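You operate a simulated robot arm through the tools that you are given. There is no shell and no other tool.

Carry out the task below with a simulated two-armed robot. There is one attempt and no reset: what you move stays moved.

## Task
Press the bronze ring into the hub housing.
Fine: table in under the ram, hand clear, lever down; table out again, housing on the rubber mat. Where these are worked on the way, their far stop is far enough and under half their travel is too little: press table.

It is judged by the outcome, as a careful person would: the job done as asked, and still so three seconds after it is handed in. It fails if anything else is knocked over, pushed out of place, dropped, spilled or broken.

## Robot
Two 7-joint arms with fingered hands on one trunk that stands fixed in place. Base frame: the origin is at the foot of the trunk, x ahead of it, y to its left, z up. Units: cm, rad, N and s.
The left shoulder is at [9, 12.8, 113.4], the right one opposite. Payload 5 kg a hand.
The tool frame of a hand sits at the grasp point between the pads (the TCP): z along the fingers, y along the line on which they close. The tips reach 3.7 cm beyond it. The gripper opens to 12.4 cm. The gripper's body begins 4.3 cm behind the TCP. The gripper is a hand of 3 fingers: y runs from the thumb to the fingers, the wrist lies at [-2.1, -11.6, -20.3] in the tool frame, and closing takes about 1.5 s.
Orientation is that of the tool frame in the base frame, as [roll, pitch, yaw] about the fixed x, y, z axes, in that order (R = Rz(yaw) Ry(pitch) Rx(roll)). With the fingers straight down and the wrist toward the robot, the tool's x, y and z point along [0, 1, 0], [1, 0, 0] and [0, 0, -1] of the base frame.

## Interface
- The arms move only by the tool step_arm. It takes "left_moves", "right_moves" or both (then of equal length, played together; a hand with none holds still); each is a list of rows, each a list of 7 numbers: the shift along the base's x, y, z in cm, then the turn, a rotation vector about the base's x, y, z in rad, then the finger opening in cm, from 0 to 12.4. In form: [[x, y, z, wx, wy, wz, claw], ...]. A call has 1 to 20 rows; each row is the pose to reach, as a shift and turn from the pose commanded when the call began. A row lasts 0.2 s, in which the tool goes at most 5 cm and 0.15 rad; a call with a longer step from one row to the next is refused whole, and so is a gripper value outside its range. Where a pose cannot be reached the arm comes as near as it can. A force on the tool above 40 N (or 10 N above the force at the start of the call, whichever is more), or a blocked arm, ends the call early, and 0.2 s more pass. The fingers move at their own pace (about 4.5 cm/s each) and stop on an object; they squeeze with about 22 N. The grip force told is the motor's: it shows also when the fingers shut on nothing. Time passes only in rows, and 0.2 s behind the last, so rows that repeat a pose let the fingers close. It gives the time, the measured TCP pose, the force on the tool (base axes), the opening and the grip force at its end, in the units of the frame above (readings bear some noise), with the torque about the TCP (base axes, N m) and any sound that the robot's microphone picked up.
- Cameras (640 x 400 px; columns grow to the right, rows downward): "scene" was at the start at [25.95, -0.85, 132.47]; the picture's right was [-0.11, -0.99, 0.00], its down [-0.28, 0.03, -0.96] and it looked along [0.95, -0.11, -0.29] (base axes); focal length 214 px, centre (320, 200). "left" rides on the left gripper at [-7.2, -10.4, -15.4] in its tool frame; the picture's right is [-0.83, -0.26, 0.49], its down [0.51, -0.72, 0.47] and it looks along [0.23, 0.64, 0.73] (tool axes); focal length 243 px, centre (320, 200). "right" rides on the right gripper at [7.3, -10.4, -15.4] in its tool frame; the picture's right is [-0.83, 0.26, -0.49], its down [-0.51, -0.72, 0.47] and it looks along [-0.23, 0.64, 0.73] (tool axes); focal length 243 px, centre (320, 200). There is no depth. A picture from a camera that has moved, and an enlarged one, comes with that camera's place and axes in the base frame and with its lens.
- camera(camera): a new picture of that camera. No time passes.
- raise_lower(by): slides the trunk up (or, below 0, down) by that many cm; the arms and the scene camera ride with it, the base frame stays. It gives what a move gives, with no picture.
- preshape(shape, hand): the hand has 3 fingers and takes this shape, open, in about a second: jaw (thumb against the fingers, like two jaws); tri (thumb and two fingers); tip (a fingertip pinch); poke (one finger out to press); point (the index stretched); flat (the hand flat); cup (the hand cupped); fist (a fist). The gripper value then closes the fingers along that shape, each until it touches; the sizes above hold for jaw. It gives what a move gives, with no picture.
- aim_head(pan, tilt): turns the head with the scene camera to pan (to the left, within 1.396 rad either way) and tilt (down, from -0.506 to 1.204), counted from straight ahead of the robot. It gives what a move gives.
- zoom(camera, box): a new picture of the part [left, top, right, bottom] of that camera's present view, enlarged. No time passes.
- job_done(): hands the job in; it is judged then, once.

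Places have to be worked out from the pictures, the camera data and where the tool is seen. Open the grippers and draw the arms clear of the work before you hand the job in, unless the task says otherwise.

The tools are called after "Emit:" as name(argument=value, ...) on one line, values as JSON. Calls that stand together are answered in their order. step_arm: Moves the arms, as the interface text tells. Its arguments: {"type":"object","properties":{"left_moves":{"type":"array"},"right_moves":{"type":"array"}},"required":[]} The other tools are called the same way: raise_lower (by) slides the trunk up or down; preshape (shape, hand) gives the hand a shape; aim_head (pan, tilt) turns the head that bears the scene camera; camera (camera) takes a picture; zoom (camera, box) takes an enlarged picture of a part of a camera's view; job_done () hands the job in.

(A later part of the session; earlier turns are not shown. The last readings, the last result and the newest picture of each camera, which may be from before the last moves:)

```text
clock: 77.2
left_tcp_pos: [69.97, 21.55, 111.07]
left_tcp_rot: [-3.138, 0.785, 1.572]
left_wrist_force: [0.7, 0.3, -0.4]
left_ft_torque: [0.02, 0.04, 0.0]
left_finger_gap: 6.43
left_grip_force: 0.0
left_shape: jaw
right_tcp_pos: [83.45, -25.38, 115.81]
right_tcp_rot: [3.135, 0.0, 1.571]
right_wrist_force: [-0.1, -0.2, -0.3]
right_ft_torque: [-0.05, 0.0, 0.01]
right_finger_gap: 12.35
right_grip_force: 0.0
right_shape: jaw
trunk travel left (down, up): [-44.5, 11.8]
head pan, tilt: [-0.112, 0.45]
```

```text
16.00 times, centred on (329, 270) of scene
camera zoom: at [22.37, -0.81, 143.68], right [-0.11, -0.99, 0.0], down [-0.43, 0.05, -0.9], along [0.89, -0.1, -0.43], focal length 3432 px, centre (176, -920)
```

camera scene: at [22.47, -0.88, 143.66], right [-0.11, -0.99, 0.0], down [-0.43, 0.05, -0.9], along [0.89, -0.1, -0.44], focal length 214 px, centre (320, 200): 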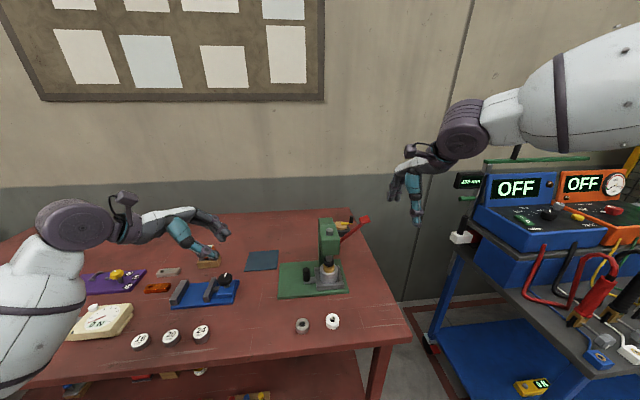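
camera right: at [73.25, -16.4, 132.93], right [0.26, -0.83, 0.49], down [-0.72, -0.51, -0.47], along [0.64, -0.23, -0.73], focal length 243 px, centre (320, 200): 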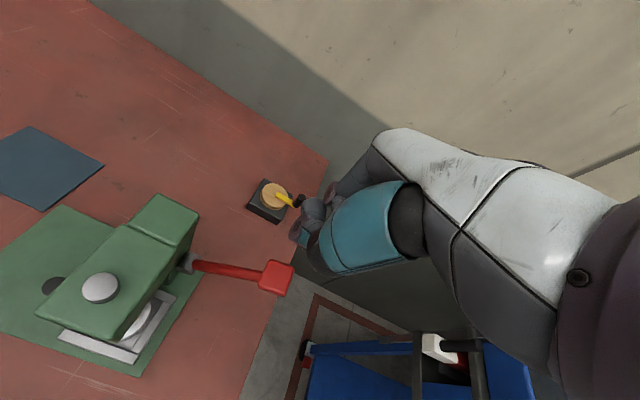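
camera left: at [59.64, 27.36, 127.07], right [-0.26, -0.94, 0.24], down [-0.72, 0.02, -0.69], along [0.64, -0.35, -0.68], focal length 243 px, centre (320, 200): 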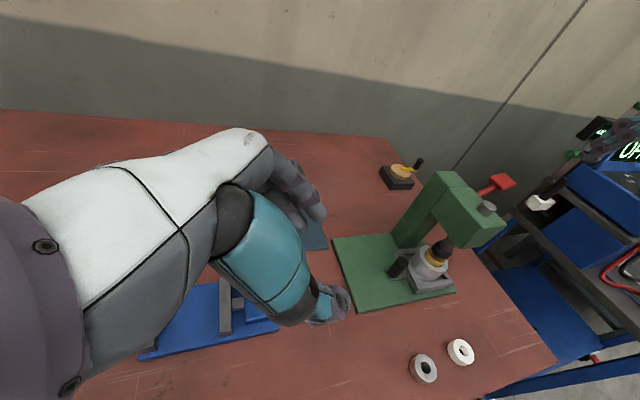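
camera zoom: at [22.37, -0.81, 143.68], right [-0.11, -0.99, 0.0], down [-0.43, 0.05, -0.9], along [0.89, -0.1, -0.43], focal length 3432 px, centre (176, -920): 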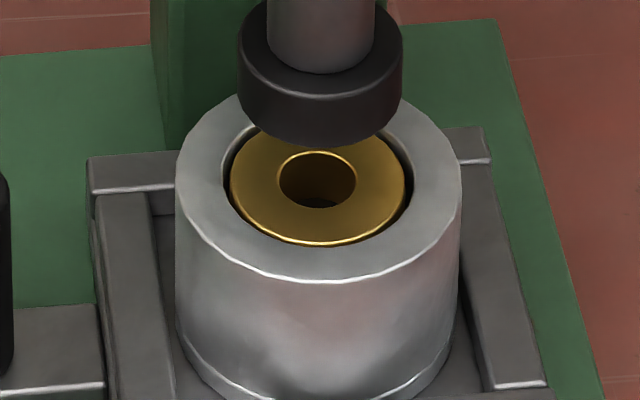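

The lever returned up by itself and the ring sits flush. I draw the right hand away and bring the left hand back toward the knob along its earlier path.

Emit:
step_arm(left_moves=[[1, -3, -1.5, 0, 0, 0, 6.5], [2.5, -6, -3.5, 0, 0, 0, 6.5], [4, -9, -5.5, 0, 0, 0, 6.5], [5.5, -12, -8, 0, 0, 0, 6.5], [6, -15, -11, 0, 0, 0, 6.5], [6, -18, -14, 0, 0, 0, 6.5], [6, -18, -14, 0, 0, 0, 6.5]], right_moves=[[-2, -1, 3, 0, 0, 0, 12.4], [-5, -2, 6, 0, 0, 0, 12.4], [-8, -3, 8, 0, 0, 0, 12.4], [-11, -4, 10, 0, 0, 0, 12.4], [-14, -5, 11, 0, 0, 0, 12.4], [-17, -5.5, 12, 0, 0, 0, 12.4], [-18, -5.5, 12, 0, 0, 0, 12.4]])

Emit:
zoom(camera="left", box=[240, 160, 440, 340])

Emit:
zoom(camera="scene", box=[220, 180, 400, 320])

```text
clock: 78.8
left_tcp_pos: [75.89, 3.55, 97.13]
left_tcp_rot: [3.142, 0.784, 1.572]
left_wrist_force: [0.3, 0.4, 0.5]
left_ft_torque: [-0.02, 0.01, 0.02]
left_finger_gap: 6.48
left_grip_force: 0.2
left_shape: jaw
right_tcp_pos: [65.49, -30.9, 127.88]
right_tcp_rot: [3.137, 0.0, 1.57]
right_wrist_force: [-0.1, 0.5, 0.4]
right_ft_torque: [-0.06, 0.0, -0.02]
right_finger_gap: 12.37
right_grip_force: 0.1
right_shape: jaw
trunk travel left (down, up): [-44.5, 11.8]
head pan, tilt: [-0.112, 0.45]
```

```text
2.22 times, centred on (340, 250) of left
camera zoom: at [65.57, 9.42, 113.14], right [-0.26, -0.94, 0.24], down [-0.72, 0.02, -0.69], along [0.64, -0.35, -0.68], focal length 539 px, centre (276, 89)
```

zoom: 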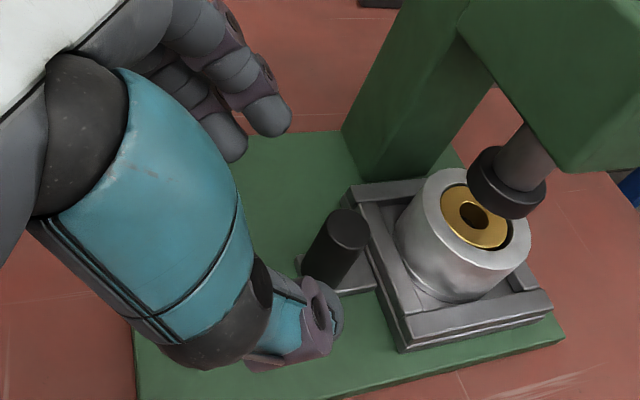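

```text
2.86 times, centred on (310, 250) of scene
camera zoom: at [22.37, -0.77, 143.68], right [-0.11, -0.99, 0.0], down [-0.43, 0.05, -0.9], along [0.89, -0.1, -0.43], focal length 613 px, centre (349, 57)
```

zoom: 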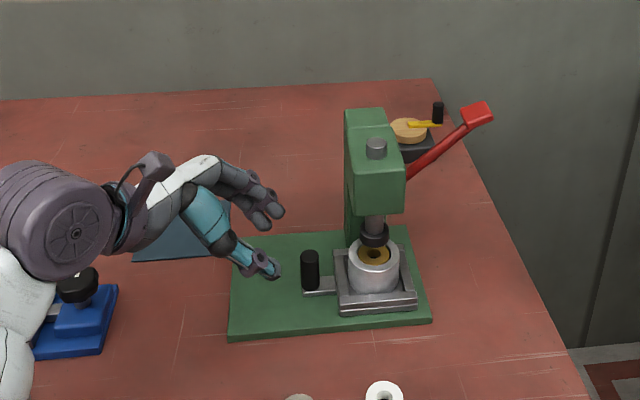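

The knob is at (76.0, −2.3) as expected. I advance onto it and close.

Emit:
step_arm(left_moves=[[0, -1.2, -1.2, 0, 0, 0, 6.5], [0, -2.4, -2.4, 0, 0, 0, 6.5], [0, -3.5, -3.5, 0, 0, 0, 6.5], [0, -4.5, -4.5, 0, 0, 0, 6.5], [0, -4.5, -4.5, 0, 0, 0, 6.5], [0, -4.5, -4.5, 0, 0, 0, 5], [0, -4.5, -4.5, 0, 0, 0, 3.5], [0, -4.5, -4.5, 0, 0, 0, 2], [0, -4.5, -4.5, 0, 0, 0, 0.5], [0, -4.5, -4.5, 0, 0, 0, 0.5], [0, -4.5, -4.5, 0, 0, 0, 0.5]])

Emit:
zoom(camera="left", box=[240, 160, 440, 340])

```text
clock: 81.2
left_tcp_pos: [76.08, -0.95, 92.61]
left_tcp_rot: [-3.139, 0.785, 1.574]
left_wrist_force: [-0.9, -1.6, -2.2]
left_ft_torque: [0.08, 0.05, -0.05]
left_finger_gap: 1.48
left_grip_force: 22.3
left_shape: jaw
right_tcp_pos: [65.52, -30.98, 127.89]
right_tcp_rot: [3.136, -0.001, 1.571]
right_wrist_force: [-1.1, 0.0, 0.0]
right_ft_torque: [0.0, 0.02, 0.04]
right_finger_gap: 12.39
right_grip_force: 0.1
right_shape: jaw
trunk travel left (down, up): [-44.5, 11.8]
head pan, tilt: [-0.112, 0.45]
```

```text
2.22 times, centred on (340, 250) of left
camera zoom: at [65.6, 4.82, 108.58], right [-0.26, -0.94, 0.24], down [-0.72, 0.02, -0.69], along [0.64, -0.35, -0.68], focal length 539 px, centre (276, 89)
```

zoom: 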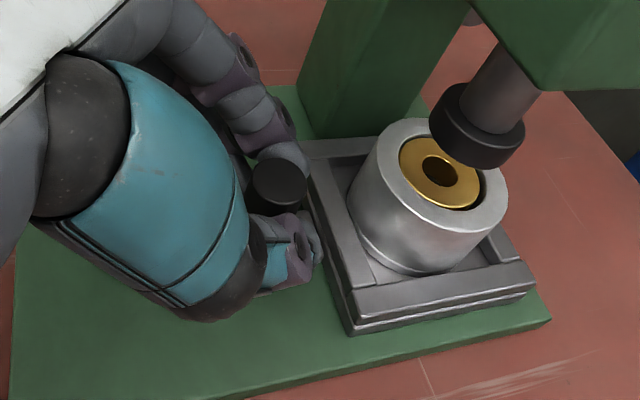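

Gripped. I pull the table out (+y) steadily.

Emit:
step_arm(left_moves=[[0, 0.6, 0, 0, 0, 0, 0.5], [0, 1.4, 0, 0, 0, 0, 0.5], [0, 2.2, 0, 0, 0, 0, 0.5], [0, 3.0, 0, 0, 0, 0, 0.5], [0, 3.8, 0, 0, 0, 0, 0.5], [0, 4.6, 0, 0, 0, 0, 0.5], [0, 5.4, 0, 0, 0, 0, 0.5], [0, 6.2, 0, 0, 0, 0, 0.5], [0, 7.0, 0, 0, 0, 0, 0.5], [0, 7.8, 0, 0, 0, 0, 0.5], [0, 8.6, 0, 0, 0, 0, 0.5], [0, 9.4, 0, 0, 0, 0, 0.5], [0, 9.4, 0, 0, 0, 0, 0.5]])

Emit:
zoom(camera="scene", box=[220, 180, 400, 320])

```text
clock: 84.0
left_tcp_pos: [75.94, 8.53, 92.64]
left_tcp_rot: [3.14, 0.786, 1.571]
left_wrist_force: [0.5, 0.9, 0.6]
left_ft_torque: [0.05, -0.03, -0.05]
left_finger_gap: 1.49
left_grip_force: 22.6
left_shape: jaw
right_tcp_pos: [65.46, -31.0, 127.89]
right_tcp_rot: [3.136, -0.003, 1.572]
right_wrist_force: [-0.4, -0.2, 0.2]
right_ft_torque: [-0.04, 0.01, 0.02]
right_finger_gap: 12.37
right_grip_force: 0.0
right_shape: jaw
trunk travel left (down, up): [-44.5, 11.8]
head pan, tilt: [-0.112, 0.45]
```

```text
2.86 times, centred on (310, 250) of scene
camera zoom: at [22.4, -0.84, 143.67], right [-0.11, -0.99, 0.0], down [-0.43, 0.05, -0.9], along [0.89, -0.1, -0.44], focal length 613 px, centre (349, 57)
```

zoom: 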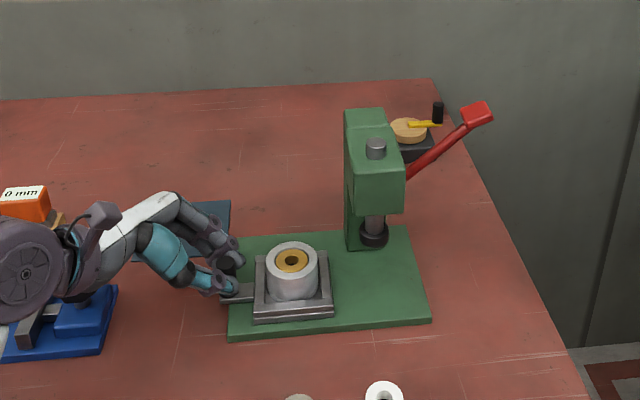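

The table follows freely. I continue in small steps until the outer stop is felt.

Emit:
step_arm(left_moves=[[0, 0.3, 0, 0, 0, 0, 0.5], [0, 0.6, 0, 0, 0, 0, 0.5], [0, 0.9, 0, 0, 0, 0, 0.5], [0, 1.2, 0, 0, 0, 0, 0.5], [0, 1.4, 0, 0, 0, 0, 0.5], [0, 1.4, 0, 0, 0, 0, 0.5]])

Emit:
zoom(camera="scene", box=[220, 180, 400, 320])

```text
clock: 85.4
left_tcp_pos: [75.94, 9.58, 92.49]
left_tcp_rot: [-3.139, 0.784, 1.571]
left_wrist_force: [-0.6, -20.2, -2.5]
left_ft_torque: [-0.29, -0.1, -0.09]
left_finger_gap: 1.47
left_grip_force: 21.9
left_shape: jaw
right_tcp_pos: [65.49, -31.09, 127.8]
right_tcp_rot: [3.137, -0.002, 1.57]
right_wrist_force: [-0.5, 0.0, 0.1]
right_ft_torque: [0.04, 0.03, 0.04]
right_finger_gap: 12.41
right_grip_force: 0.1
right_shape: jaw
trunk travel left (down, up): [-44.5, 11.8]
head pan, tilt: [-0.112, 0.45]
```

```text
2.86 times, centred on (310, 250) of scene
camera zoom: at [22.42, -1.09, 143.66], right [-0.11, -0.99, 0.0], down [-0.43, 0.05, -0.9], along [0.89, -0.1, -0.44], focal length 613 px, centre (349, 57)
```

zoom: 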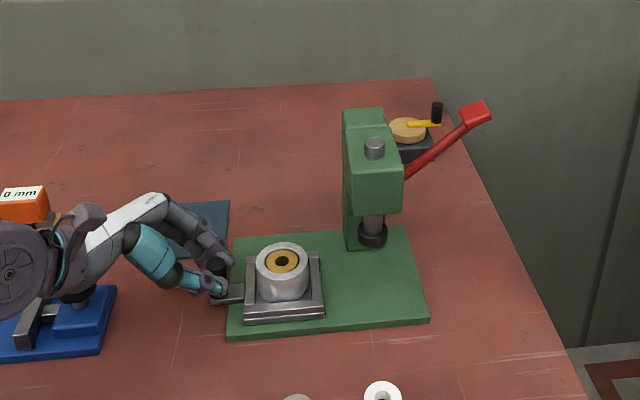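

The outer stop is reached (20 N). I relax, open the fingers and withdraw up-left.

Emit:
step_arm(left_moves=[[0, -0.35, 0, 0, 0, 0, 0.5], [0, -0.35, 0, 0, 0, 0, 2], [0, -0.35, 0, 0, 0, 0, 3.5], [0, -0.35, 0, 0, 0, 0, 5], [0, -0.35, 0, 0, 0, 0, 6.5], [0, -0.35, 0, 0, 0, 0, 6.5], [0, 1.5, 2, 0, 0, 0, 6.5], [0, 4, 4.5, 0, 0, 0, 6.5], [0, 6, 7.5, 0, 0, 0, 6.5], [0, 7, 11, 0, 0, 0, 6.5], [0, 7, 15, 0, 0, 0, 6.5], [0, 7, 18, 0, 0, 0, 6.5], [0, 7, 18, 0, 0, 0, 6.5]])

Emit:
camera(camera="scene")

Emit:
zoom(camera="scene", box=[220, 190, 360, 300])

Emit:
zoom(camera="right", box=[0, 60, 240, 260])

```text
clock: 88.2
left_tcp_pos: [76.16, 17.01, 110.68]
left_tcp_rot: [3.141, 0.785, 1.571]
left_wrist_force: [-0.3, 1.2, -0.2]
left_ft_torque: [-0.01, -0.02, 0.0]
left_finger_gap: 6.44
left_grip_force: 0.0
left_shape: jaw
right_tcp_pos: [65.54, -30.89, 127.9]
right_tcp_rot: [3.138, 0.0, 1.571]
right_wrist_force: [0.5, 0.0, 0.2]
right_ft_torque: [0.0, 0.03, 0.01]
right_finger_gap: 12.35
right_grip_force: 0.0
right_shape: jaw
trunk travel left (down, up): [-44.5, 11.8]
head pan, tilt: [-0.112, 0.45]
```

```text
taken
camera scene: at [22.41, -0.8, 143.67], right [-0.11, -0.99, 0.0], down [-0.43, 0.05, -0.9], along [0.89, -0.1, -0.44], focal length 214 px, centre (320, 200)
```

scene: 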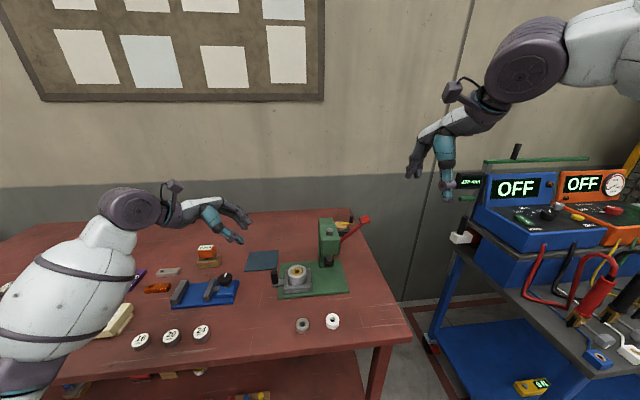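

```text
3.64 times, centred on (290, 245) of scene
camera zoom: at [22.41, -0.8, 143.67], right [-0.11, -0.99, 0.0], down [-0.43, 0.05, -0.9], along [0.89, -0.1, -0.44], focal length 780 px, centre (429, 36)
```

zoom: 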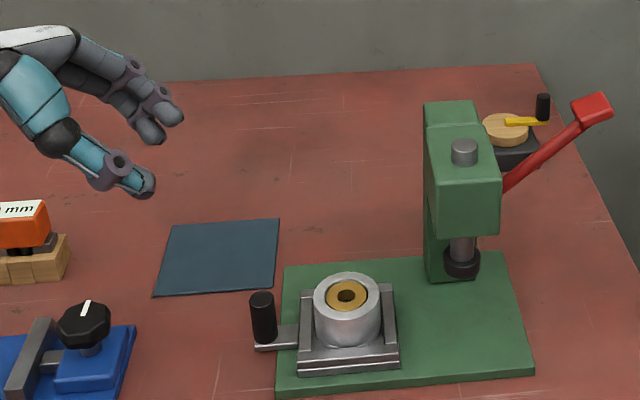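

```text
2.00 times, centred on (120, 160) of right
camera zoom: at [55.04, -23.68, 143.18], right [0.26, -0.83, 0.49], down [-0.72, -0.51, -0.48], along [0.65, -0.23, -0.73], focal length 485 px, centre (720, 280)
```

zoom: 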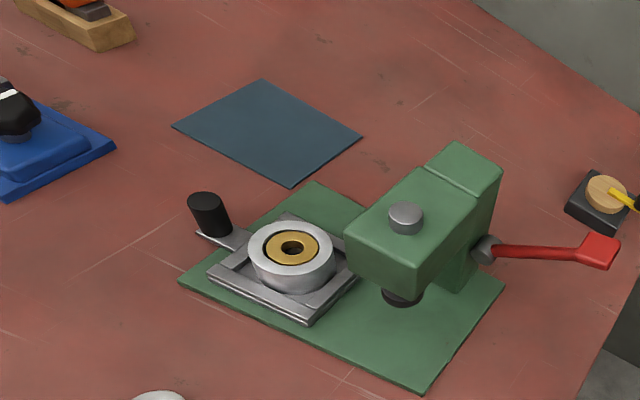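

The table is fully out and everything is in place. To have better reach to the mat I lower the trunk 7 cm (hands stay well above everything), then turn the left hand straight down for the housing.

Emit:
raise_lower(by=-7)

Emit:
step_arm(left_moves=[[0, -2, 1, 0.131, 0, 0, 8], [0, -4.5, 2, 0.262, 0, 0, 9], [0, -7, 3, 0.393, 0, 0, 9.5], [0, -10, 3, 0.524, 0, 0, 9.5], [0, -13, 3, 0.655, 0, 0, 9.5], [0, -16.3, 3, 0.785, 0, 0, 9.5], [0, -16.3, 3, 0.785, 0, 0, 9.5]])

Emit:
camera(camera="scene")

Emit:
zoom(camera="left", box=[220, 140, 460, 340])

Emit:
zoom(camera="right", box=[20, 60, 220, 220])

```text
clock: 89.2
left_tcp_pos: [75.89, 16.98, 103.68]
left_tcp_rot: [-3.14, 0.785, 1.573]
left_wrist_force: [-0.5, 0.2, 0.7]
left_ft_torque: [0.02, -0.03, -0.01]
left_finger_gap: 6.44
left_grip_force: 0.1
left_shape: jaw
right_tcp_pos: [65.44, -30.99, 120.82]
right_tcp_rot: [3.135, 0.001, 1.571]
right_wrist_force: [0.2, -0.7, 0.8]
right_ft_torque: [-0.04, -0.02, -0.02]
right_finger_gap: 12.38
right_grip_force: 0.1
right_shape: jaw
trunk travel left (down, up): [-37.5, 18.8]
head pan, tilt: [-0.112, 0.45]
```

```text
clock: 90.8
left_tcp_pos: [75.97, 0.69, 106.72]
left_tcp_rot: [-3.14, 0.0, 1.573]
left_wrist_force: [0.2, 0.3, 0.0]
left_ft_torque: [-0.03, 0.0, 0.01]
left_finger_gap: 9.48
left_grip_force: 0.1
left_shape: jaw
right_tcp_pos: [65.58, -30.8, 120.95]
right_tcp_rot: [3.135, 0.0, 1.57]
right_wrist_force: [-0.2, -0.1, 0.7]
right_ft_torque: [-0.01, -0.05, -0.01]
right_finger_gap: 12.39
right_grip_force: 0.1
right_shape: jaw
trunk travel left (down, up): [-37.5, 18.8]
head pan, tilt: [-0.112, 0.45]
```

```text
taken
camera scene: at [24.6, -0.68, 136.02], right [-0.11, -0.99, 0.0], down [-0.43, 0.05, -0.9], along [0.89, -0.1, -0.43], focal length 214 px, centre (320, 200)
```

scene: 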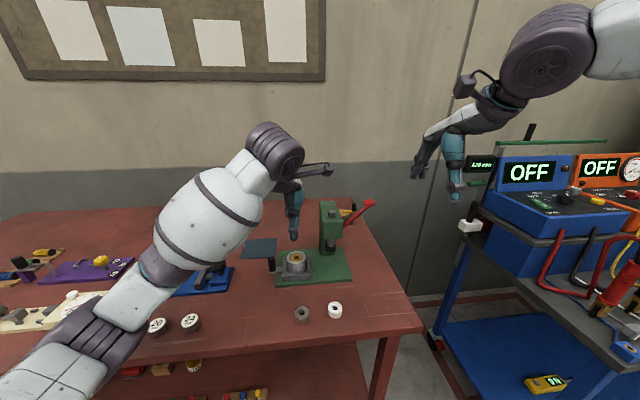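

```text
2.00 times, centred on (340, 240) of left
camera zoom: at [65.58, -6.52, 122.02], right [-0.26, -0.83, -0.49], down [-0.72, 0.51, -0.47], along [0.64, 0.23, -0.73], focal length 485 px, centre (280, 120)
```

zoom: 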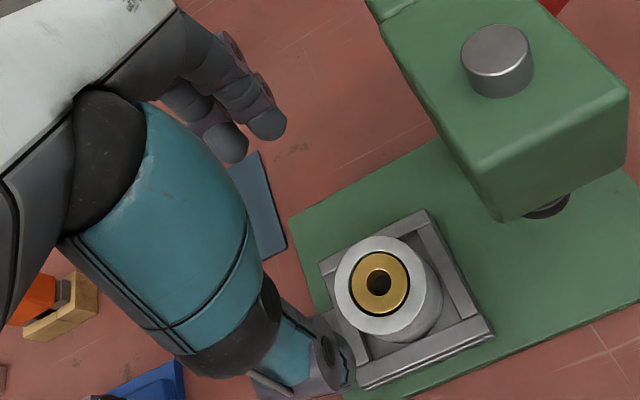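

```text
2.50 times, centred on (120, 140) of right
camera zoom: at [54.99, -23.6, 136.18], right [0.26, -0.83, 0.49], down [-0.72, -0.51, -0.48], along [0.65, -0.23, -0.73], focal length 606 px, centre (820, 350)
```

zoom: 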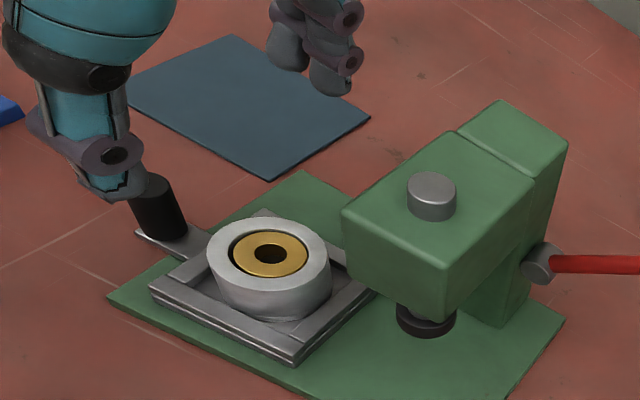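

The housing is at (76.1, 0.5), almost exactly under the hand. I descend to just above it first.

Emit:
step_arm(left_moves=[[0, -0.1, -3.5, 0, 0, 0, 9.5], [0, -0.15, -7, 0, 0, 0, 9.5], [0, -0.15, -9.5, 0, 0, 0, 9.5], [0, -0.15, -9.5, 0, 0, 0, 9.5]])

Emit:
zoom(camera="right", box=[20, 80, 180, 220])

Emit:
zoom(camera="left", box=[220, 140, 460, 340])

Emit:
zoom(camera="scene", box=[250, 190, 360, 290])

```text
clock: 91.8
left_tcp_pos: [75.85, 0.44, 97.17]
left_tcp_rot: [-3.141, 0.001, 1.573]
left_wrist_force: [0.4, 0.1, -0.1]
left_ft_torque: [0.01, -0.01, -0.06]
left_finger_gap: 9.44
left_grip_force: 0.1
left_shape: jaw
right_tcp_pos: [65.55, -30.97, 120.81]
right_tcp_rot: [3.136, -0.003, 1.571]
right_wrist_force: [0.1, -0.8, -1.2]
right_ft_torque: [-0.01, -0.03, -0.01]
right_finger_gap: 12.37
right_grip_force: 0.1
right_shape: jaw
trunk travel left (down, up): [-37.5, 18.8]
head pan, tilt: [-0.112, 0.45]
```

```text
2.86 times, centred on (100, 150) of right
camera zoom: at [55.01, -23.72, 136.15], right [0.26, -0.83, 0.49], down [-0.72, -0.51, -0.48], along [0.65, -0.23, -0.73], focal length 693 px, centre (949, 343)
```

zoom: 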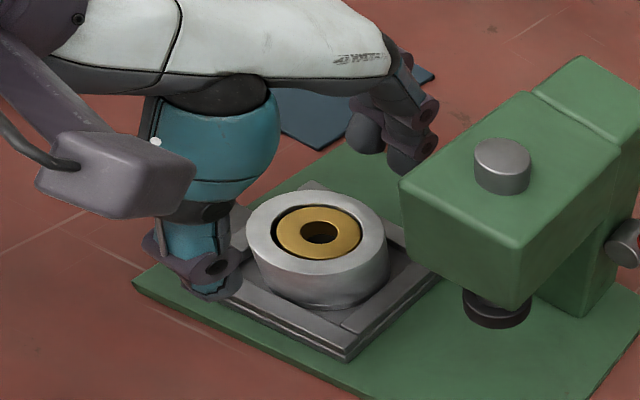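

```text
2.00 times, centred on (340, 240) of left
camera zoom: at [65.53, -6.8, 112.48], right [-0.26, -0.83, -0.49], down [-0.72, 0.51, -0.47], along [0.64, 0.23, -0.73], focal length 485 px, centre (280, 120)
```

zoom: 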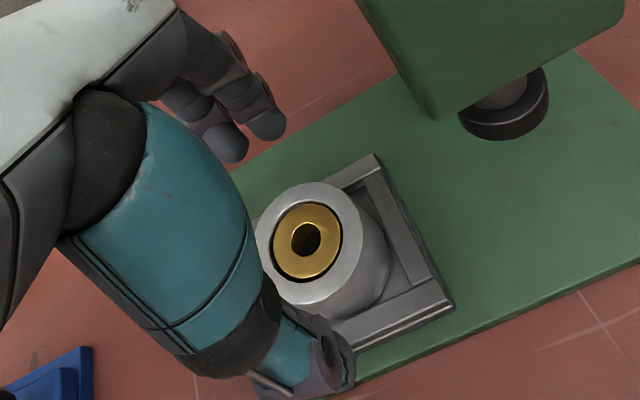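

```text
4.00 times, centred on (305, 240) of scene
camera zoom: at [24.62, -0.8, 136.02], right [-0.11, -0.99, 0.0], down [-0.43, 0.05, -0.9], along [0.89, -0.1, -0.44], focal length 858 px, centre (380, 40)
```

zoom: 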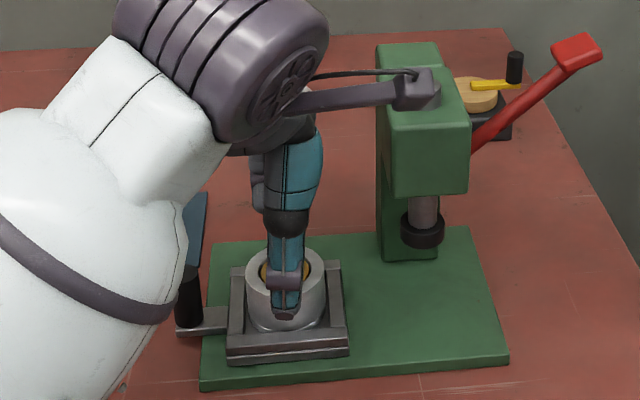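

Thumb and fingers straddle the housing symmetrically. I lower the fingers beside it (tips staying above the tray rails) and close.

Emit:
step_arm(left_moves=[[0.05, 0.1, -1.3, 0, 0, 0, 9.5], [0.1, 0.1, -2.6, 0, 0, 0, 9.5], [0.1, 0.1, -3.8, 0, 0, 0, 9.5], [0.1, 0.1, -3.8, 0, 0, 0, 9.5]])

Emit:
zoom(camera="right", box=[20, 80, 180, 220])

Emit:
zoom(camera="scene", box=[270, 230, 330, 290])

```text
clock: 92.8
left_tcp_pos: [75.94, 0.58, 93.37]
left_tcp_rot: [3.142, 0.0, 1.573]
left_wrist_force: [0.2, 0.2, -0.6]
left_ft_torque: [0.0, 0.0, 0.01]
left_finger_gap: 9.48
left_grip_force: 0.1
left_shape: jaw
right_tcp_pos: [65.53, -30.88, 120.79]
right_tcp_rot: [3.136, -0.001, 1.57]
right_wrist_force: [-0.7, -0.4, 0.1]
right_ft_torque: [0.01, 0.01, -0.03]
right_finger_gap: 12.39
right_grip_force: 0.0
right_shape: jaw
trunk travel left (down, up): [-37.5, 18.8]
head pan, tilt: [-0.112, 0.45]
```

```text
2.86 times, centred on (100, 150) of right
camera zoom: at [55.01, -23.75, 136.14], right [0.26, -0.83, 0.49], down [-0.72, -0.51, -0.48], along [0.65, -0.23, -0.73], focal length 693 px, centre (949, 343)
```

zoom: 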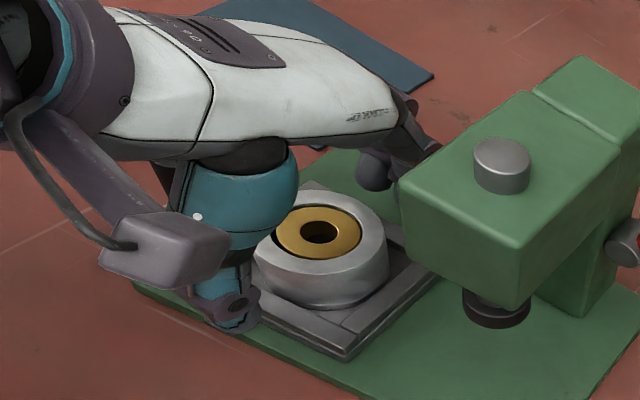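

```text
6.67 times, centred on (300, 260) of scene
camera zoom: at [24.62, -0.83, 136.02], right [-0.11, -0.99, 0.0], down [-0.43, 0.05, -0.9], along [0.89, -0.1, -0.44], focal length 1430 px, centre (453, -200)
```

zoom: 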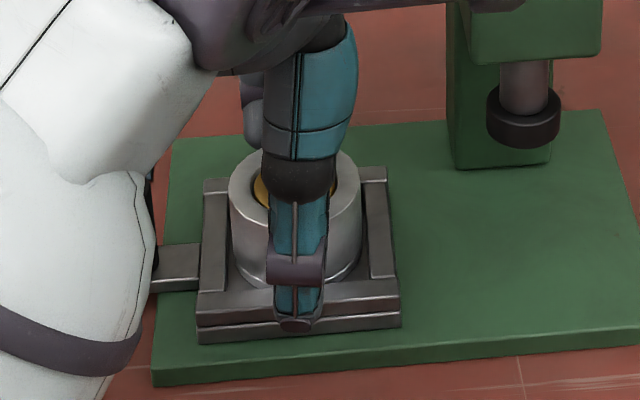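

No contact on the way down. I close on the housing.

Emit:
step_arm(left_moves=[[0, 0, 0, 0, 0, 0, 8], [0, 0, 0, 0, 0, 0, 7], [0, 0, 0, 0, 0, 0, 6], [0, 0, 0, 0, 0, 0, 5], [0, 0, 0, 0, 0, 0, 4], [0, 0, 0, 0, 0, 0, 3.5], [0, 0, 0, 0, 0, 0, 3.5], [0, 0, 0, 0, 0, 0, 3.5]])

Emit:
zoom(camera="right", box=[20, 80, 180, 220])

Emit:
zoom(camera="left", box=[220, 140, 460, 340])

```text
clock: 94.6
left_tcp_pos: [76.13, 0.52, 93.33]
left_tcp_rot: [3.141, -0.001, 1.575]
left_wrist_force: [-0.4, -0.3, 0.3]
left_ft_torque: [-0.03, 0.06, -0.05]
left_finger_gap: 4.65
left_grip_force: 21.6
left_shape: jaw
right_tcp_pos: [65.49, -31.01, 120.96]
right_tcp_rot: [3.136, -0.002, 1.571]
right_wrist_force: [-0.5, -0.8, 0.8]
right_ft_torque: [-0.04, -0.06, 0.02]
right_finger_gap: 12.39
right_grip_force: 0.1
right_shape: jaw
trunk travel left (down, up): [-37.5, 18.8]
head pan, tilt: [-0.112, 0.45]
```

```text
2.86 times, centred on (100, 150) of right
camera zoom: at [55.01, -23.75, 136.14], right [0.26, -0.83, 0.49], down [-0.72, -0.51, -0.48], along [0.65, -0.23, -0.73], focal length 693 px, centre (949, 343)
```

zoom: 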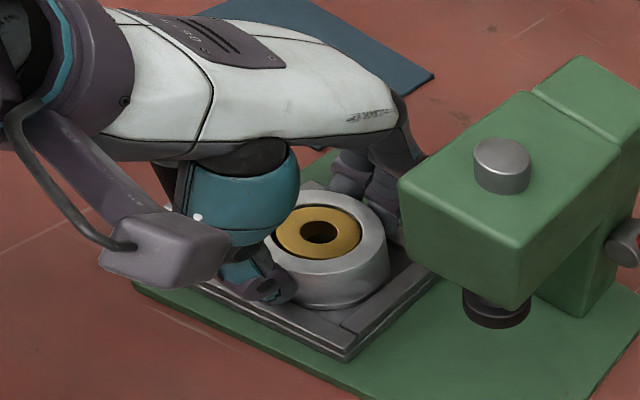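

```text
2.00 times, centred on (340, 240) of left
camera zoom: at [65.71, -6.72, 108.67], right [-0.26, -0.83, -0.49], down [-0.72, 0.51, -0.47], along [0.64, 0.23, -0.73], focal length 485 px, centre (280, 120)
```

zoom: 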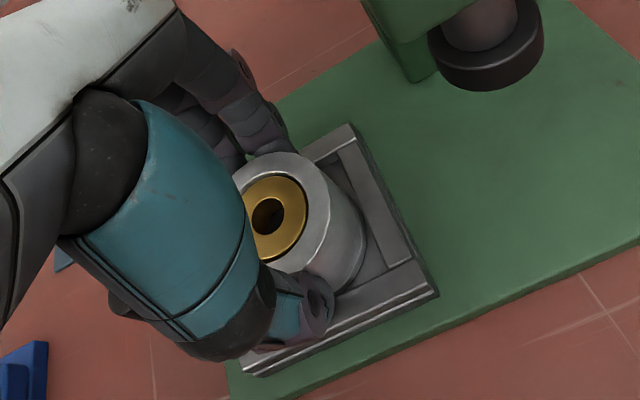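

Housing gripped at 22 N. I lift slowly a little and check that it comes up level out of the tray.

Emit:
step_arm(left_moves=[[0, 0, 0.5, 0, 0, 0, 3.5], [0, 0, 1, 0, 0, 0, 3.5], [0, 0, 1.5, 0, 0, 0, 3.5], [0, 0, 2.2, 0, 0, 0, 3.5], [0, 0, 2.2, 0, 0, 0, 3.5]])

Emit:
zoom(camera="right", box=[20, 80, 180, 220])

Emit:
zoom(camera="scene", box=[270, 230, 330, 290])

```text
clock: 95.8
left_tcp_pos: [76.14, 0.65, 95.54]
left_tcp_rot: [-3.141, -0.001, 1.573]
left_wrist_force: [0.5, -0.3, -5.2]
left_ft_torque: [-0.02, -0.01, -0.01]
left_finger_gap: 4.63
left_grip_force: 22.2
left_shape: jaw
right_tcp_pos: [65.56, -30.99, 120.71]
right_tcp_rot: [3.136, -0.003, 1.57]
right_wrist_force: [-0.4, 0.9, -0.8]
right_ft_torque: [0.02, 0.01, 0.02]
right_finger_gap: 12.39
right_grip_force: 0.1
right_shape: jaw
trunk travel left (down, up): [-37.5, 18.8]
head pan, tilt: [-0.112, 0.45]
```

```text
2.86 times, centred on (100, 150) of right
camera zoom: at [55.07, -23.73, 136.12], right [0.26, -0.83, 0.49], down [-0.72, -0.51, -0.48], along [0.65, -0.23, -0.73], focal length 693 px, centre (949, 343)
```

zoom: 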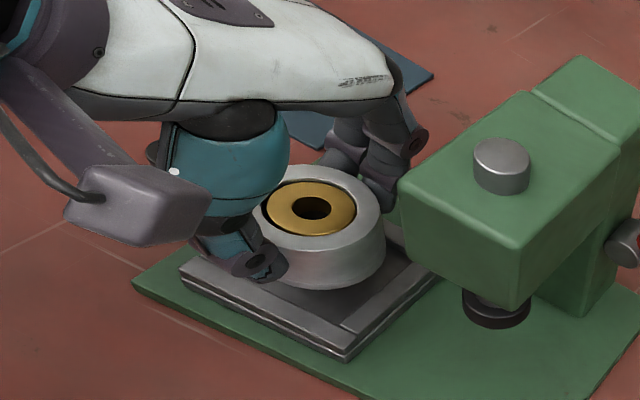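

```text
6.67 times, centred on (300, 260) of scene
camera zoom: at [24.68, -0.81, 136.01], right [-0.11, -0.99, 0.0], down [-0.43, 0.05, -0.9], along [0.89, -0.1, -0.44], focal length 1430 px, centre (453, -200)
```

zoom: 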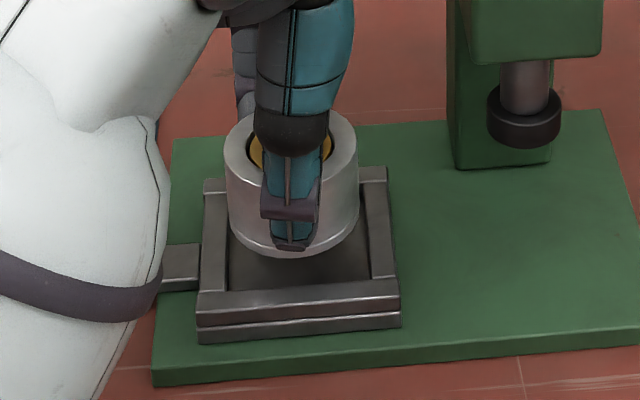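

The housing came up level with the ring in it (≈5 N weight). I raise it clear of the knob and carry it over toward the mat.

Emit:
step_arm(left_moves=[[0, 0, 2, 0, 0, 0, 3.5], [0, 0, 4.5, 0, 0, 0, 3.5], [0.5, 0.5, 6.5, 0, 0, 0, 3.5], [2.5, 2.5, 7, 0, 0, 0, 3.5], [5, 5, 7, 0, 0, 0, 3.5], [7.5, 7.6, 7, 0, 0, 0, 3.5], [10, 10.2, 7, 0, 0, 0, 3.5], [12, 12.3, 7, 0, 0, 0, 3.5], [13.4, 13.7, 7, 0, 0, 0, 3.5], [13.4, 13.7, 7, 0, 0, 0, 3.5]])

Emit:
camera(camera="scene")

Emit:
zoom(camera="right", box=[0, 20, 180, 160])

Emit:
camera(camera="left")

```text
clock: 98.0
left_tcp_pos: [89.53, 14.46, 102.46]
left_tcp_rot: [-3.139, 0.0, 1.572]
left_wrist_force: [0.0, 0.1, -4.1]
left_ft_torque: [0.01, -0.02, -0.02]
left_finger_gap: 4.65
left_grip_force: 21.6
left_shape: jaw
right_tcp_pos: [65.49, -31.02, 120.72]
right_tcp_rot: [3.137, -0.002, 1.572]
right_wrist_force: [0.0, 0.4, -0.2]
right_ft_torque: [-0.03, -0.03, 0.01]
right_finger_gap: 12.37
right_grip_force: 0.0
right_shape: jaw
trunk travel left (down, up): [-37.5, 18.8]
head pan, tilt: [-0.112, 0.45]
```

```text
taken
camera scene: at [24.67, -0.83, 136.01], right [-0.11, -0.99, 0.0], down [-0.43, 0.05, -0.9], along [0.89, -0.1, -0.44], focal length 214 px, centre (320, 200)
```

scene: 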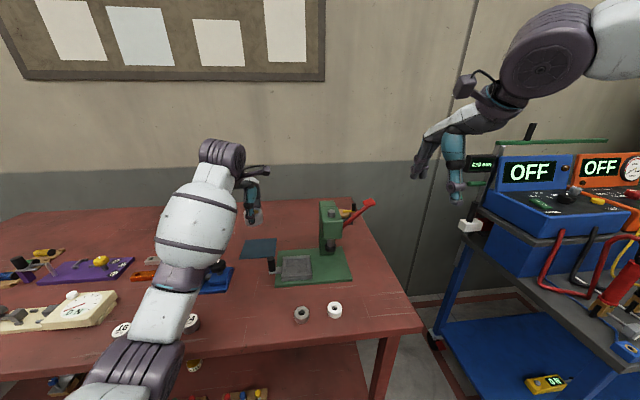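

```text
2.86 times, centred on (90, 90) of right
camera zoom: at [55.06, -23.75, 136.12], right [0.26, -0.83, 0.49], down [-0.72, -0.51, -0.48], along [0.65, -0.23, -0.73], focal length 693 px, centre (977, 514)
```

zoom: 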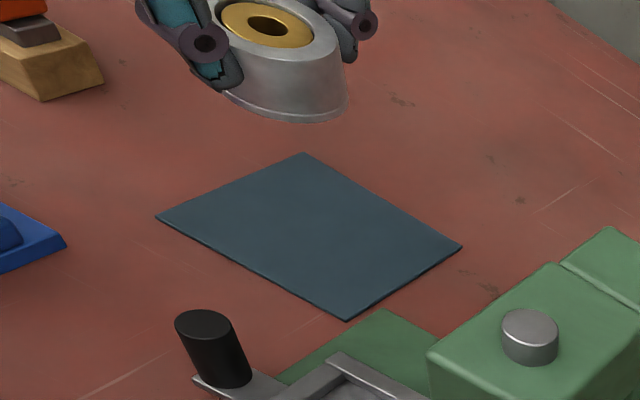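

```text
taken
camera left: at [79.25, 7.14, 117.82], right [-0.26, -0.83, -0.49], down [-0.72, 0.51, -0.47], along [0.64, 0.23, -0.73], focal length 243 px, centre (320, 200)
```

left: 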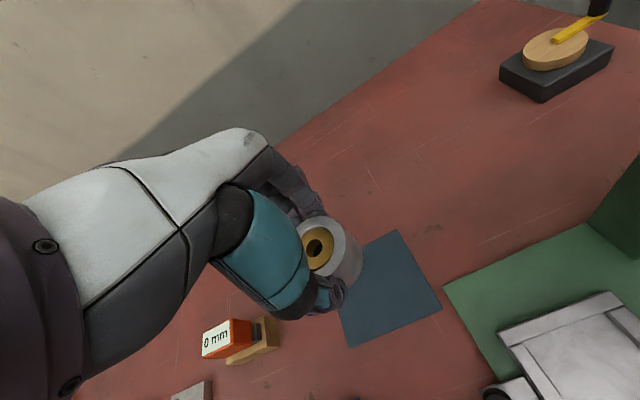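

The housing is centred over the mat (mat spans x 84.3–95.5, y 8.1–20.3). I lower it, first to a few cm above.

Emit:
step_arm(left_moves=[[0.1, -0.05, -3, 0, 0, 0, 3.5], [0.2, -0.1, -6, 0, 0, 0, 3.5], [0.2, -0.1, -8.5, 0, 0, 0, 3.5], [0.2, -0.1, -8.5, 0, 0, 0, 3.5]])

Emit:
zoom(camera="right", box=[0, 20, 180, 160])

Emit:
zoom(camera="scene", box=[210, 190, 310, 270])

```text
clock: 99.0
left_tcp_pos: [89.64, 14.17, 93.97]
left_tcp_rot: [-3.141, 0.001, 1.572]
left_wrist_force: [0.1, -0.9, -4.5]
left_ft_torque: [0.02, 0.0, 0.0]
left_finger_gap: 4.66
left_grip_force: 22.1
left_shape: jaw
right_tcp_pos: [65.5, -30.89, 120.78]
right_tcp_rot: [3.136, -0.002, 1.571]
right_wrist_force: [0.2, -0.1, 0.2]
right_ft_torque: [-0.02, -0.03, 0.01]
right_finger_gap: 12.38
right_grip_force: 0.1
right_shape: jaw
trunk travel left (down, up): [-37.5, 18.8]
head pan, tilt: [-0.112, 0.45]
```

```text
2.86 times, centred on (90, 90) of right
camera zoom: at [55.06, -23.74, 136.12], right [0.26, -0.83, 0.49], down [-0.72, -0.51, -0.48], along [0.65, -0.23, -0.73], focal length 693 px, centre (977, 514)
```

zoom: 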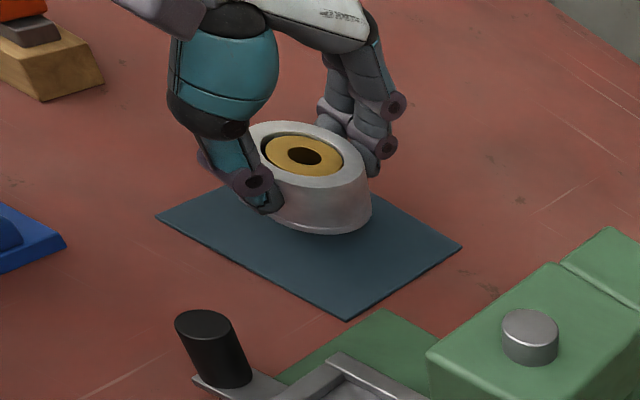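

```text
5.00 times, centred on (260, 230) of scene
camera zoom: at [24.67, -0.82, 136.01], right [-0.11, -0.99, 0.0], down [-0.43, 0.05, -0.9], along [0.89, -0.1, -0.44], focal length 1072 px, centre (620, 50)
```

zoom: 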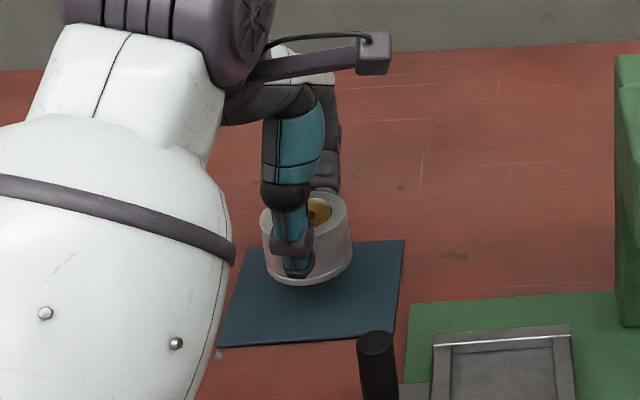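

It's well over the mat's middle. I lower it in small steps until it takes up its weight.

Emit:
step_arm(left_moves=[[0, 0, -0.4, 0, 0, 0, 3.5], [0, 0, -0.8, 0, 0, 0, 3.5], [0, 0, -1.2, 0, 0, 0, 3.5], [0, 0, -1.5, 0, 0, 0, 3.5], [0, 0, -1.5, 0, 0, 0, 3.5]])

```text
clock: 100.2
left_tcp_pos: [89.72, 14.18, 92.45]
left_tcp_rot: [-3.141, 0.0, 1.573]
left_wrist_force: [-0.4, -0.1, -4.4]
left_ft_torque: [0.0, 0.01, 0.0]
left_finger_gap: 4.62
left_grip_force: 22.5
left_shape: jaw
right_tcp_pos: [65.55, -30.93, 120.7]
right_tcp_rot: [3.137, -0.002, 1.573]
right_wrist_force: [-0.3, 0.0, -0.1]
right_ft_torque: [0.01, -0.01, 0.02]
right_finger_gap: 12.4
right_grip_force: 0.1
right_shape: jaw
trunk travel left (down, up): [-37.5, 18.8]
head pan, tilt: [-0.112, 0.45]
```

The weight is still fully on the hand (−4.4 N), so it is not down yet. I continue with finer steps.

Emit:
step_arm(left_moves=[[0, 0, -0.2, 0, 0, 0, 3.5], [0, 0, -0.4, 0, 0, 0, 3.5], [0, 0, -0.6, 0, 0, 0, 3.5], [0, 0, -0.6, 0, 0, 0, 3.5]])

Emit:
zoom(camera="scene", box=[230, 220, 290, 265])

Emit:
zoom(camera="right", box=[20, 40, 140, 130])

```text
clock: 101.2
left_tcp_pos: [89.73, 14.06, 91.92]
left_tcp_rot: [-3.141, 0.001, 1.573]
left_wrist_force: [0.7, 0.2, -4.0]
left_ft_torque: [0.0, -0.02, -0.01]
left_finger_gap: 4.63
left_grip_force: 22.2
left_shape: jaw
right_tcp_pos: [65.54, -30.91, 120.77]
right_tcp_rot: [3.138, -0.002, 1.572]
right_wrist_force: [0.4, -0.5, 0.1]
right_ft_torque: [0.01, 0.02, 0.0]
right_finger_gap: 12.39
right_grip_force: 0.2
right_shape: jaw
trunk travel left (down, up): [-37.5, 18.8]
head pan, tilt: [-0.112, 0.45]
```

```text
8.89 times, centred on (260, 242) of scene
camera zoom: at [24.68, -0.82, 136.01], right [-0.11, -0.99, 0.0], down [-0.43, 0.05, -0.9], along [0.89, -0.1, -0.44], focal length 1906 px, centre (853, -178)
```

zoom: 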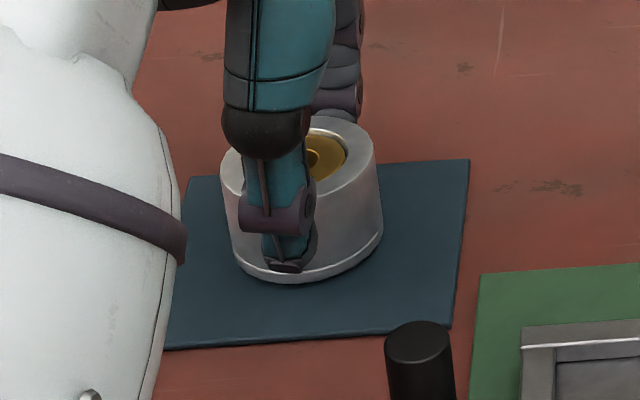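

```text
4.44 times, centred on (80, 85) of right
camera zoom: at [55.07, -23.73, 136.12], right [0.26, -0.83, 0.49], down [-0.72, -0.51, -0.48], along [0.65, -0.23, -0.73], focal length 1078 px, centre (1387, 711)
```

zoom: 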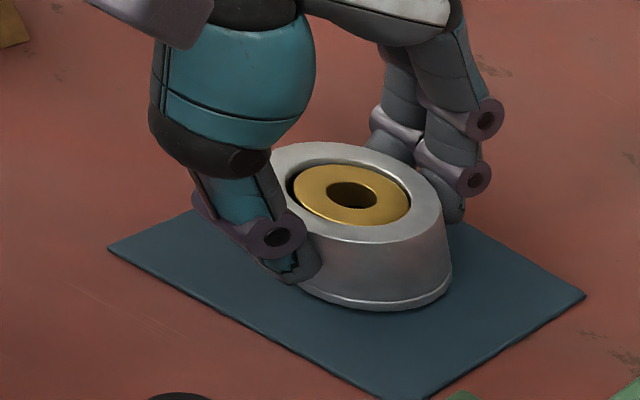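

Close to the mat but the hand still carries the weight. I keep lowering by 1.5 mm steps.

Emit:
step_arm(left_moves=[[0, 0, -0.15, 0, 0, 0, 3.5], [0, 0, -0.3, 0, 0, 0, 3.5], [0, 0, -0.3, 0, 0, 0, 3.5]])

```text
clock: 102.0
left_tcp_pos: [89.68, 14.16, 91.64]
left_tcp_rot: [-3.141, 0.0, 1.572]
left_wrist_force: [0.5, 0.5, -3.1]
left_ft_torque: [0.0, -0.01, 0.01]
left_finger_gap: 4.64
left_grip_force: 21.9
left_shape: jaw
right_tcp_pos: [65.5, -30.87, 120.82]
right_tcp_rot: [3.137, -0.002, 1.571]
right_wrist_force: [-0.6, 0.2, 0.4]
right_ft_torque: [0.01, 0.01, -0.01]
right_finger_gap: 12.39
right_grip_force: 0.1
right_shape: jaw
trunk travel left (down, up): [-37.5, 18.8]
head pan, tilt: [-0.112, 0.45]
```

The load has just begun to drop (−3.1 N). One more small step.

Emit:
step_arm(left_moves=[[0, 0, -0.1, 0, 0, 0, 3.5], [0, 0, -0.2, 0, 0, 0, 3.5], [0, 0, -0.2, 0, 0, 0, 3.5]])

Emit:
zoom(camera="right", box=[20, 40, 140, 130])

```text
clock: 102.8
left_tcp_pos: [89.78, 14.18, 91.49]
left_tcp_rot: [3.141, 0.0, 1.571]
left_wrist_force: [2.5, 0.5, 5.1]
left_ft_torque: [0.04, -0.13, 0.01]
left_finger_gap: 4.68
left_grip_force: 21.3
left_shape: jaw
right_tcp_pos: [65.51, -30.92, 120.78]
right_tcp_rot: [3.136, -0.002, 1.572]
right_wrist_force: [1.0, 0.1, -0.7]
right_ft_torque: [0.03, 0.0, -0.01]
right_finger_gap: 12.37
right_grip_force: 0.2
right_shape: jaw
trunk travel left (down, up): [-37.5, 18.8]
head pan, tilt: [-0.112, 0.45]
```

```text
4.44 times, centred on (80, 85) of right
camera zoom: at [54.97, -23.75, 136.17], right [0.26, -0.83, 0.49], down [-0.72, -0.51, -0.48], along [0.65, -0.23, -0.73], focal length 1078 px, centre (1387, 711)
```

zoom: 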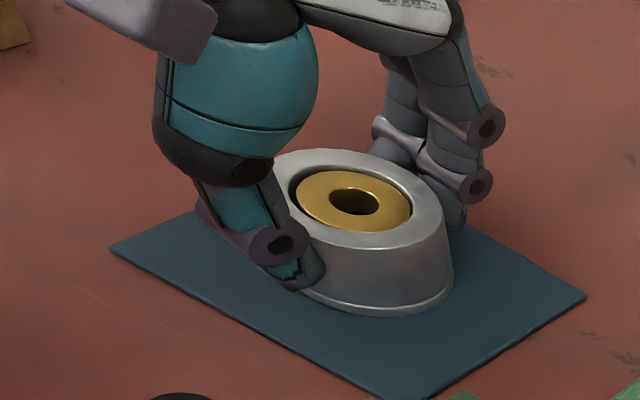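

Now +5 N: the housing stands on the mat. I relax slightly, open the fingers, and lift straight up.

Emit:
step_arm(left_moves=[[0, 0, 0.1, 0, 0, 0, 3.5], [0, 0, 0.1, 0, 0, 0, 5], [0, 0, 0.1, 0, 0, 0, 6.5], [0, 0, 0.1, 0, 0, 0, 8], [0, 0, 0.1, 0, 0, 0, 9.5], [0, 0, 0.1, 0, 0, 0, 9.5], [0, 0, 2, 0, 0, 0, 9.5], [0, 0, 5, 0, 0, 0, 9.5], [0, 0, 9, 0, 0, 0, 9.5], [0, 0, 13, 0, 0, 0, 9.5], [0, 0, 16, 0, 0, 0, 9.5], [0, 0, 16, 0, 0, 0, 9.5]])

Emit:
camera(camera="scene")

Emit:
zoom(camera="right", box=[0, 20, 240, 200])

Emit:
camera(camera="left")

```text
clock: 105.4
left_tcp_pos: [89.62, 14.04, 107.55]
left_tcp_rot: [-3.14, 0.002, 1.573]
left_wrist_force: [0.5, -0.3, -0.5]
left_ft_torque: [0.03, 0.02, 0.0]
left_finger_gap: 9.49
left_grip_force: 0.1
left_shape: jaw
right_tcp_pos: [65.44, -30.93, 120.79]
right_tcp_rot: [3.137, -0.001, 1.571]
right_wrist_force: [0.1, -0.2, -0.5]
right_ft_torque: [0.01, 0.0, 0.0]
right_finger_gap: 12.4
right_grip_force: 0.1
right_shape: jaw
trunk travel left (down, up): [-37.5, 18.8]
head pan, tilt: [-0.112, 0.45]
```

```text
taken
camera scene: at [24.66, -0.81, 136.01], right [-0.11, -0.99, 0.0], down [-0.43, 0.05, -0.9], along [0.89, -0.1, -0.44], focal length 214 px, centre (320, 200)
```

scene: 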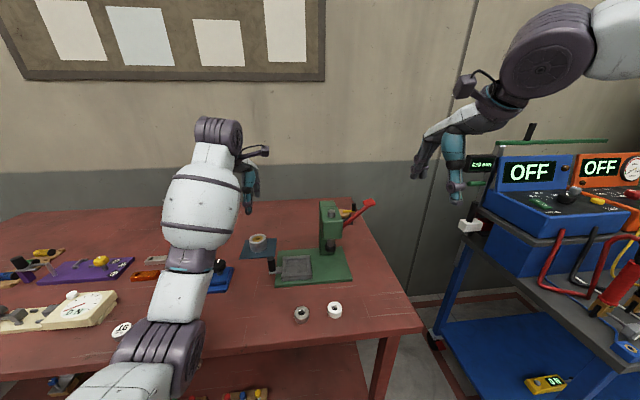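

```text
2.22 times, centred on (120, 110) of right
camera zoom: at [55.05, -23.73, 136.13], right [0.26, -0.83, 0.49], down [-0.72, -0.51, -0.48], along [0.65, -0.23, -0.73], focal length 539 px, centre (764, 400)
```

zoom: 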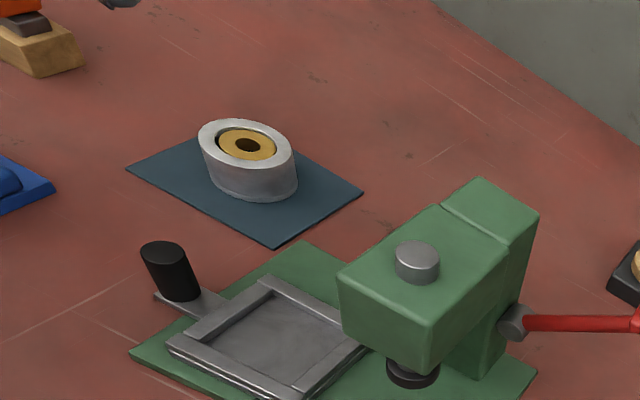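

```text
taken
camera left: at [79.29, 6.97, 122.83], right [-0.26, -0.83, -0.49], down [-0.72, 0.51, -0.47], along [0.64, 0.23, -0.73], focal length 243 px, centre (320, 200)
```

left: 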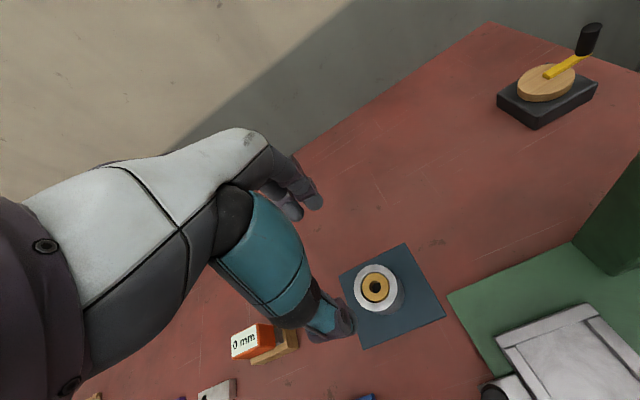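

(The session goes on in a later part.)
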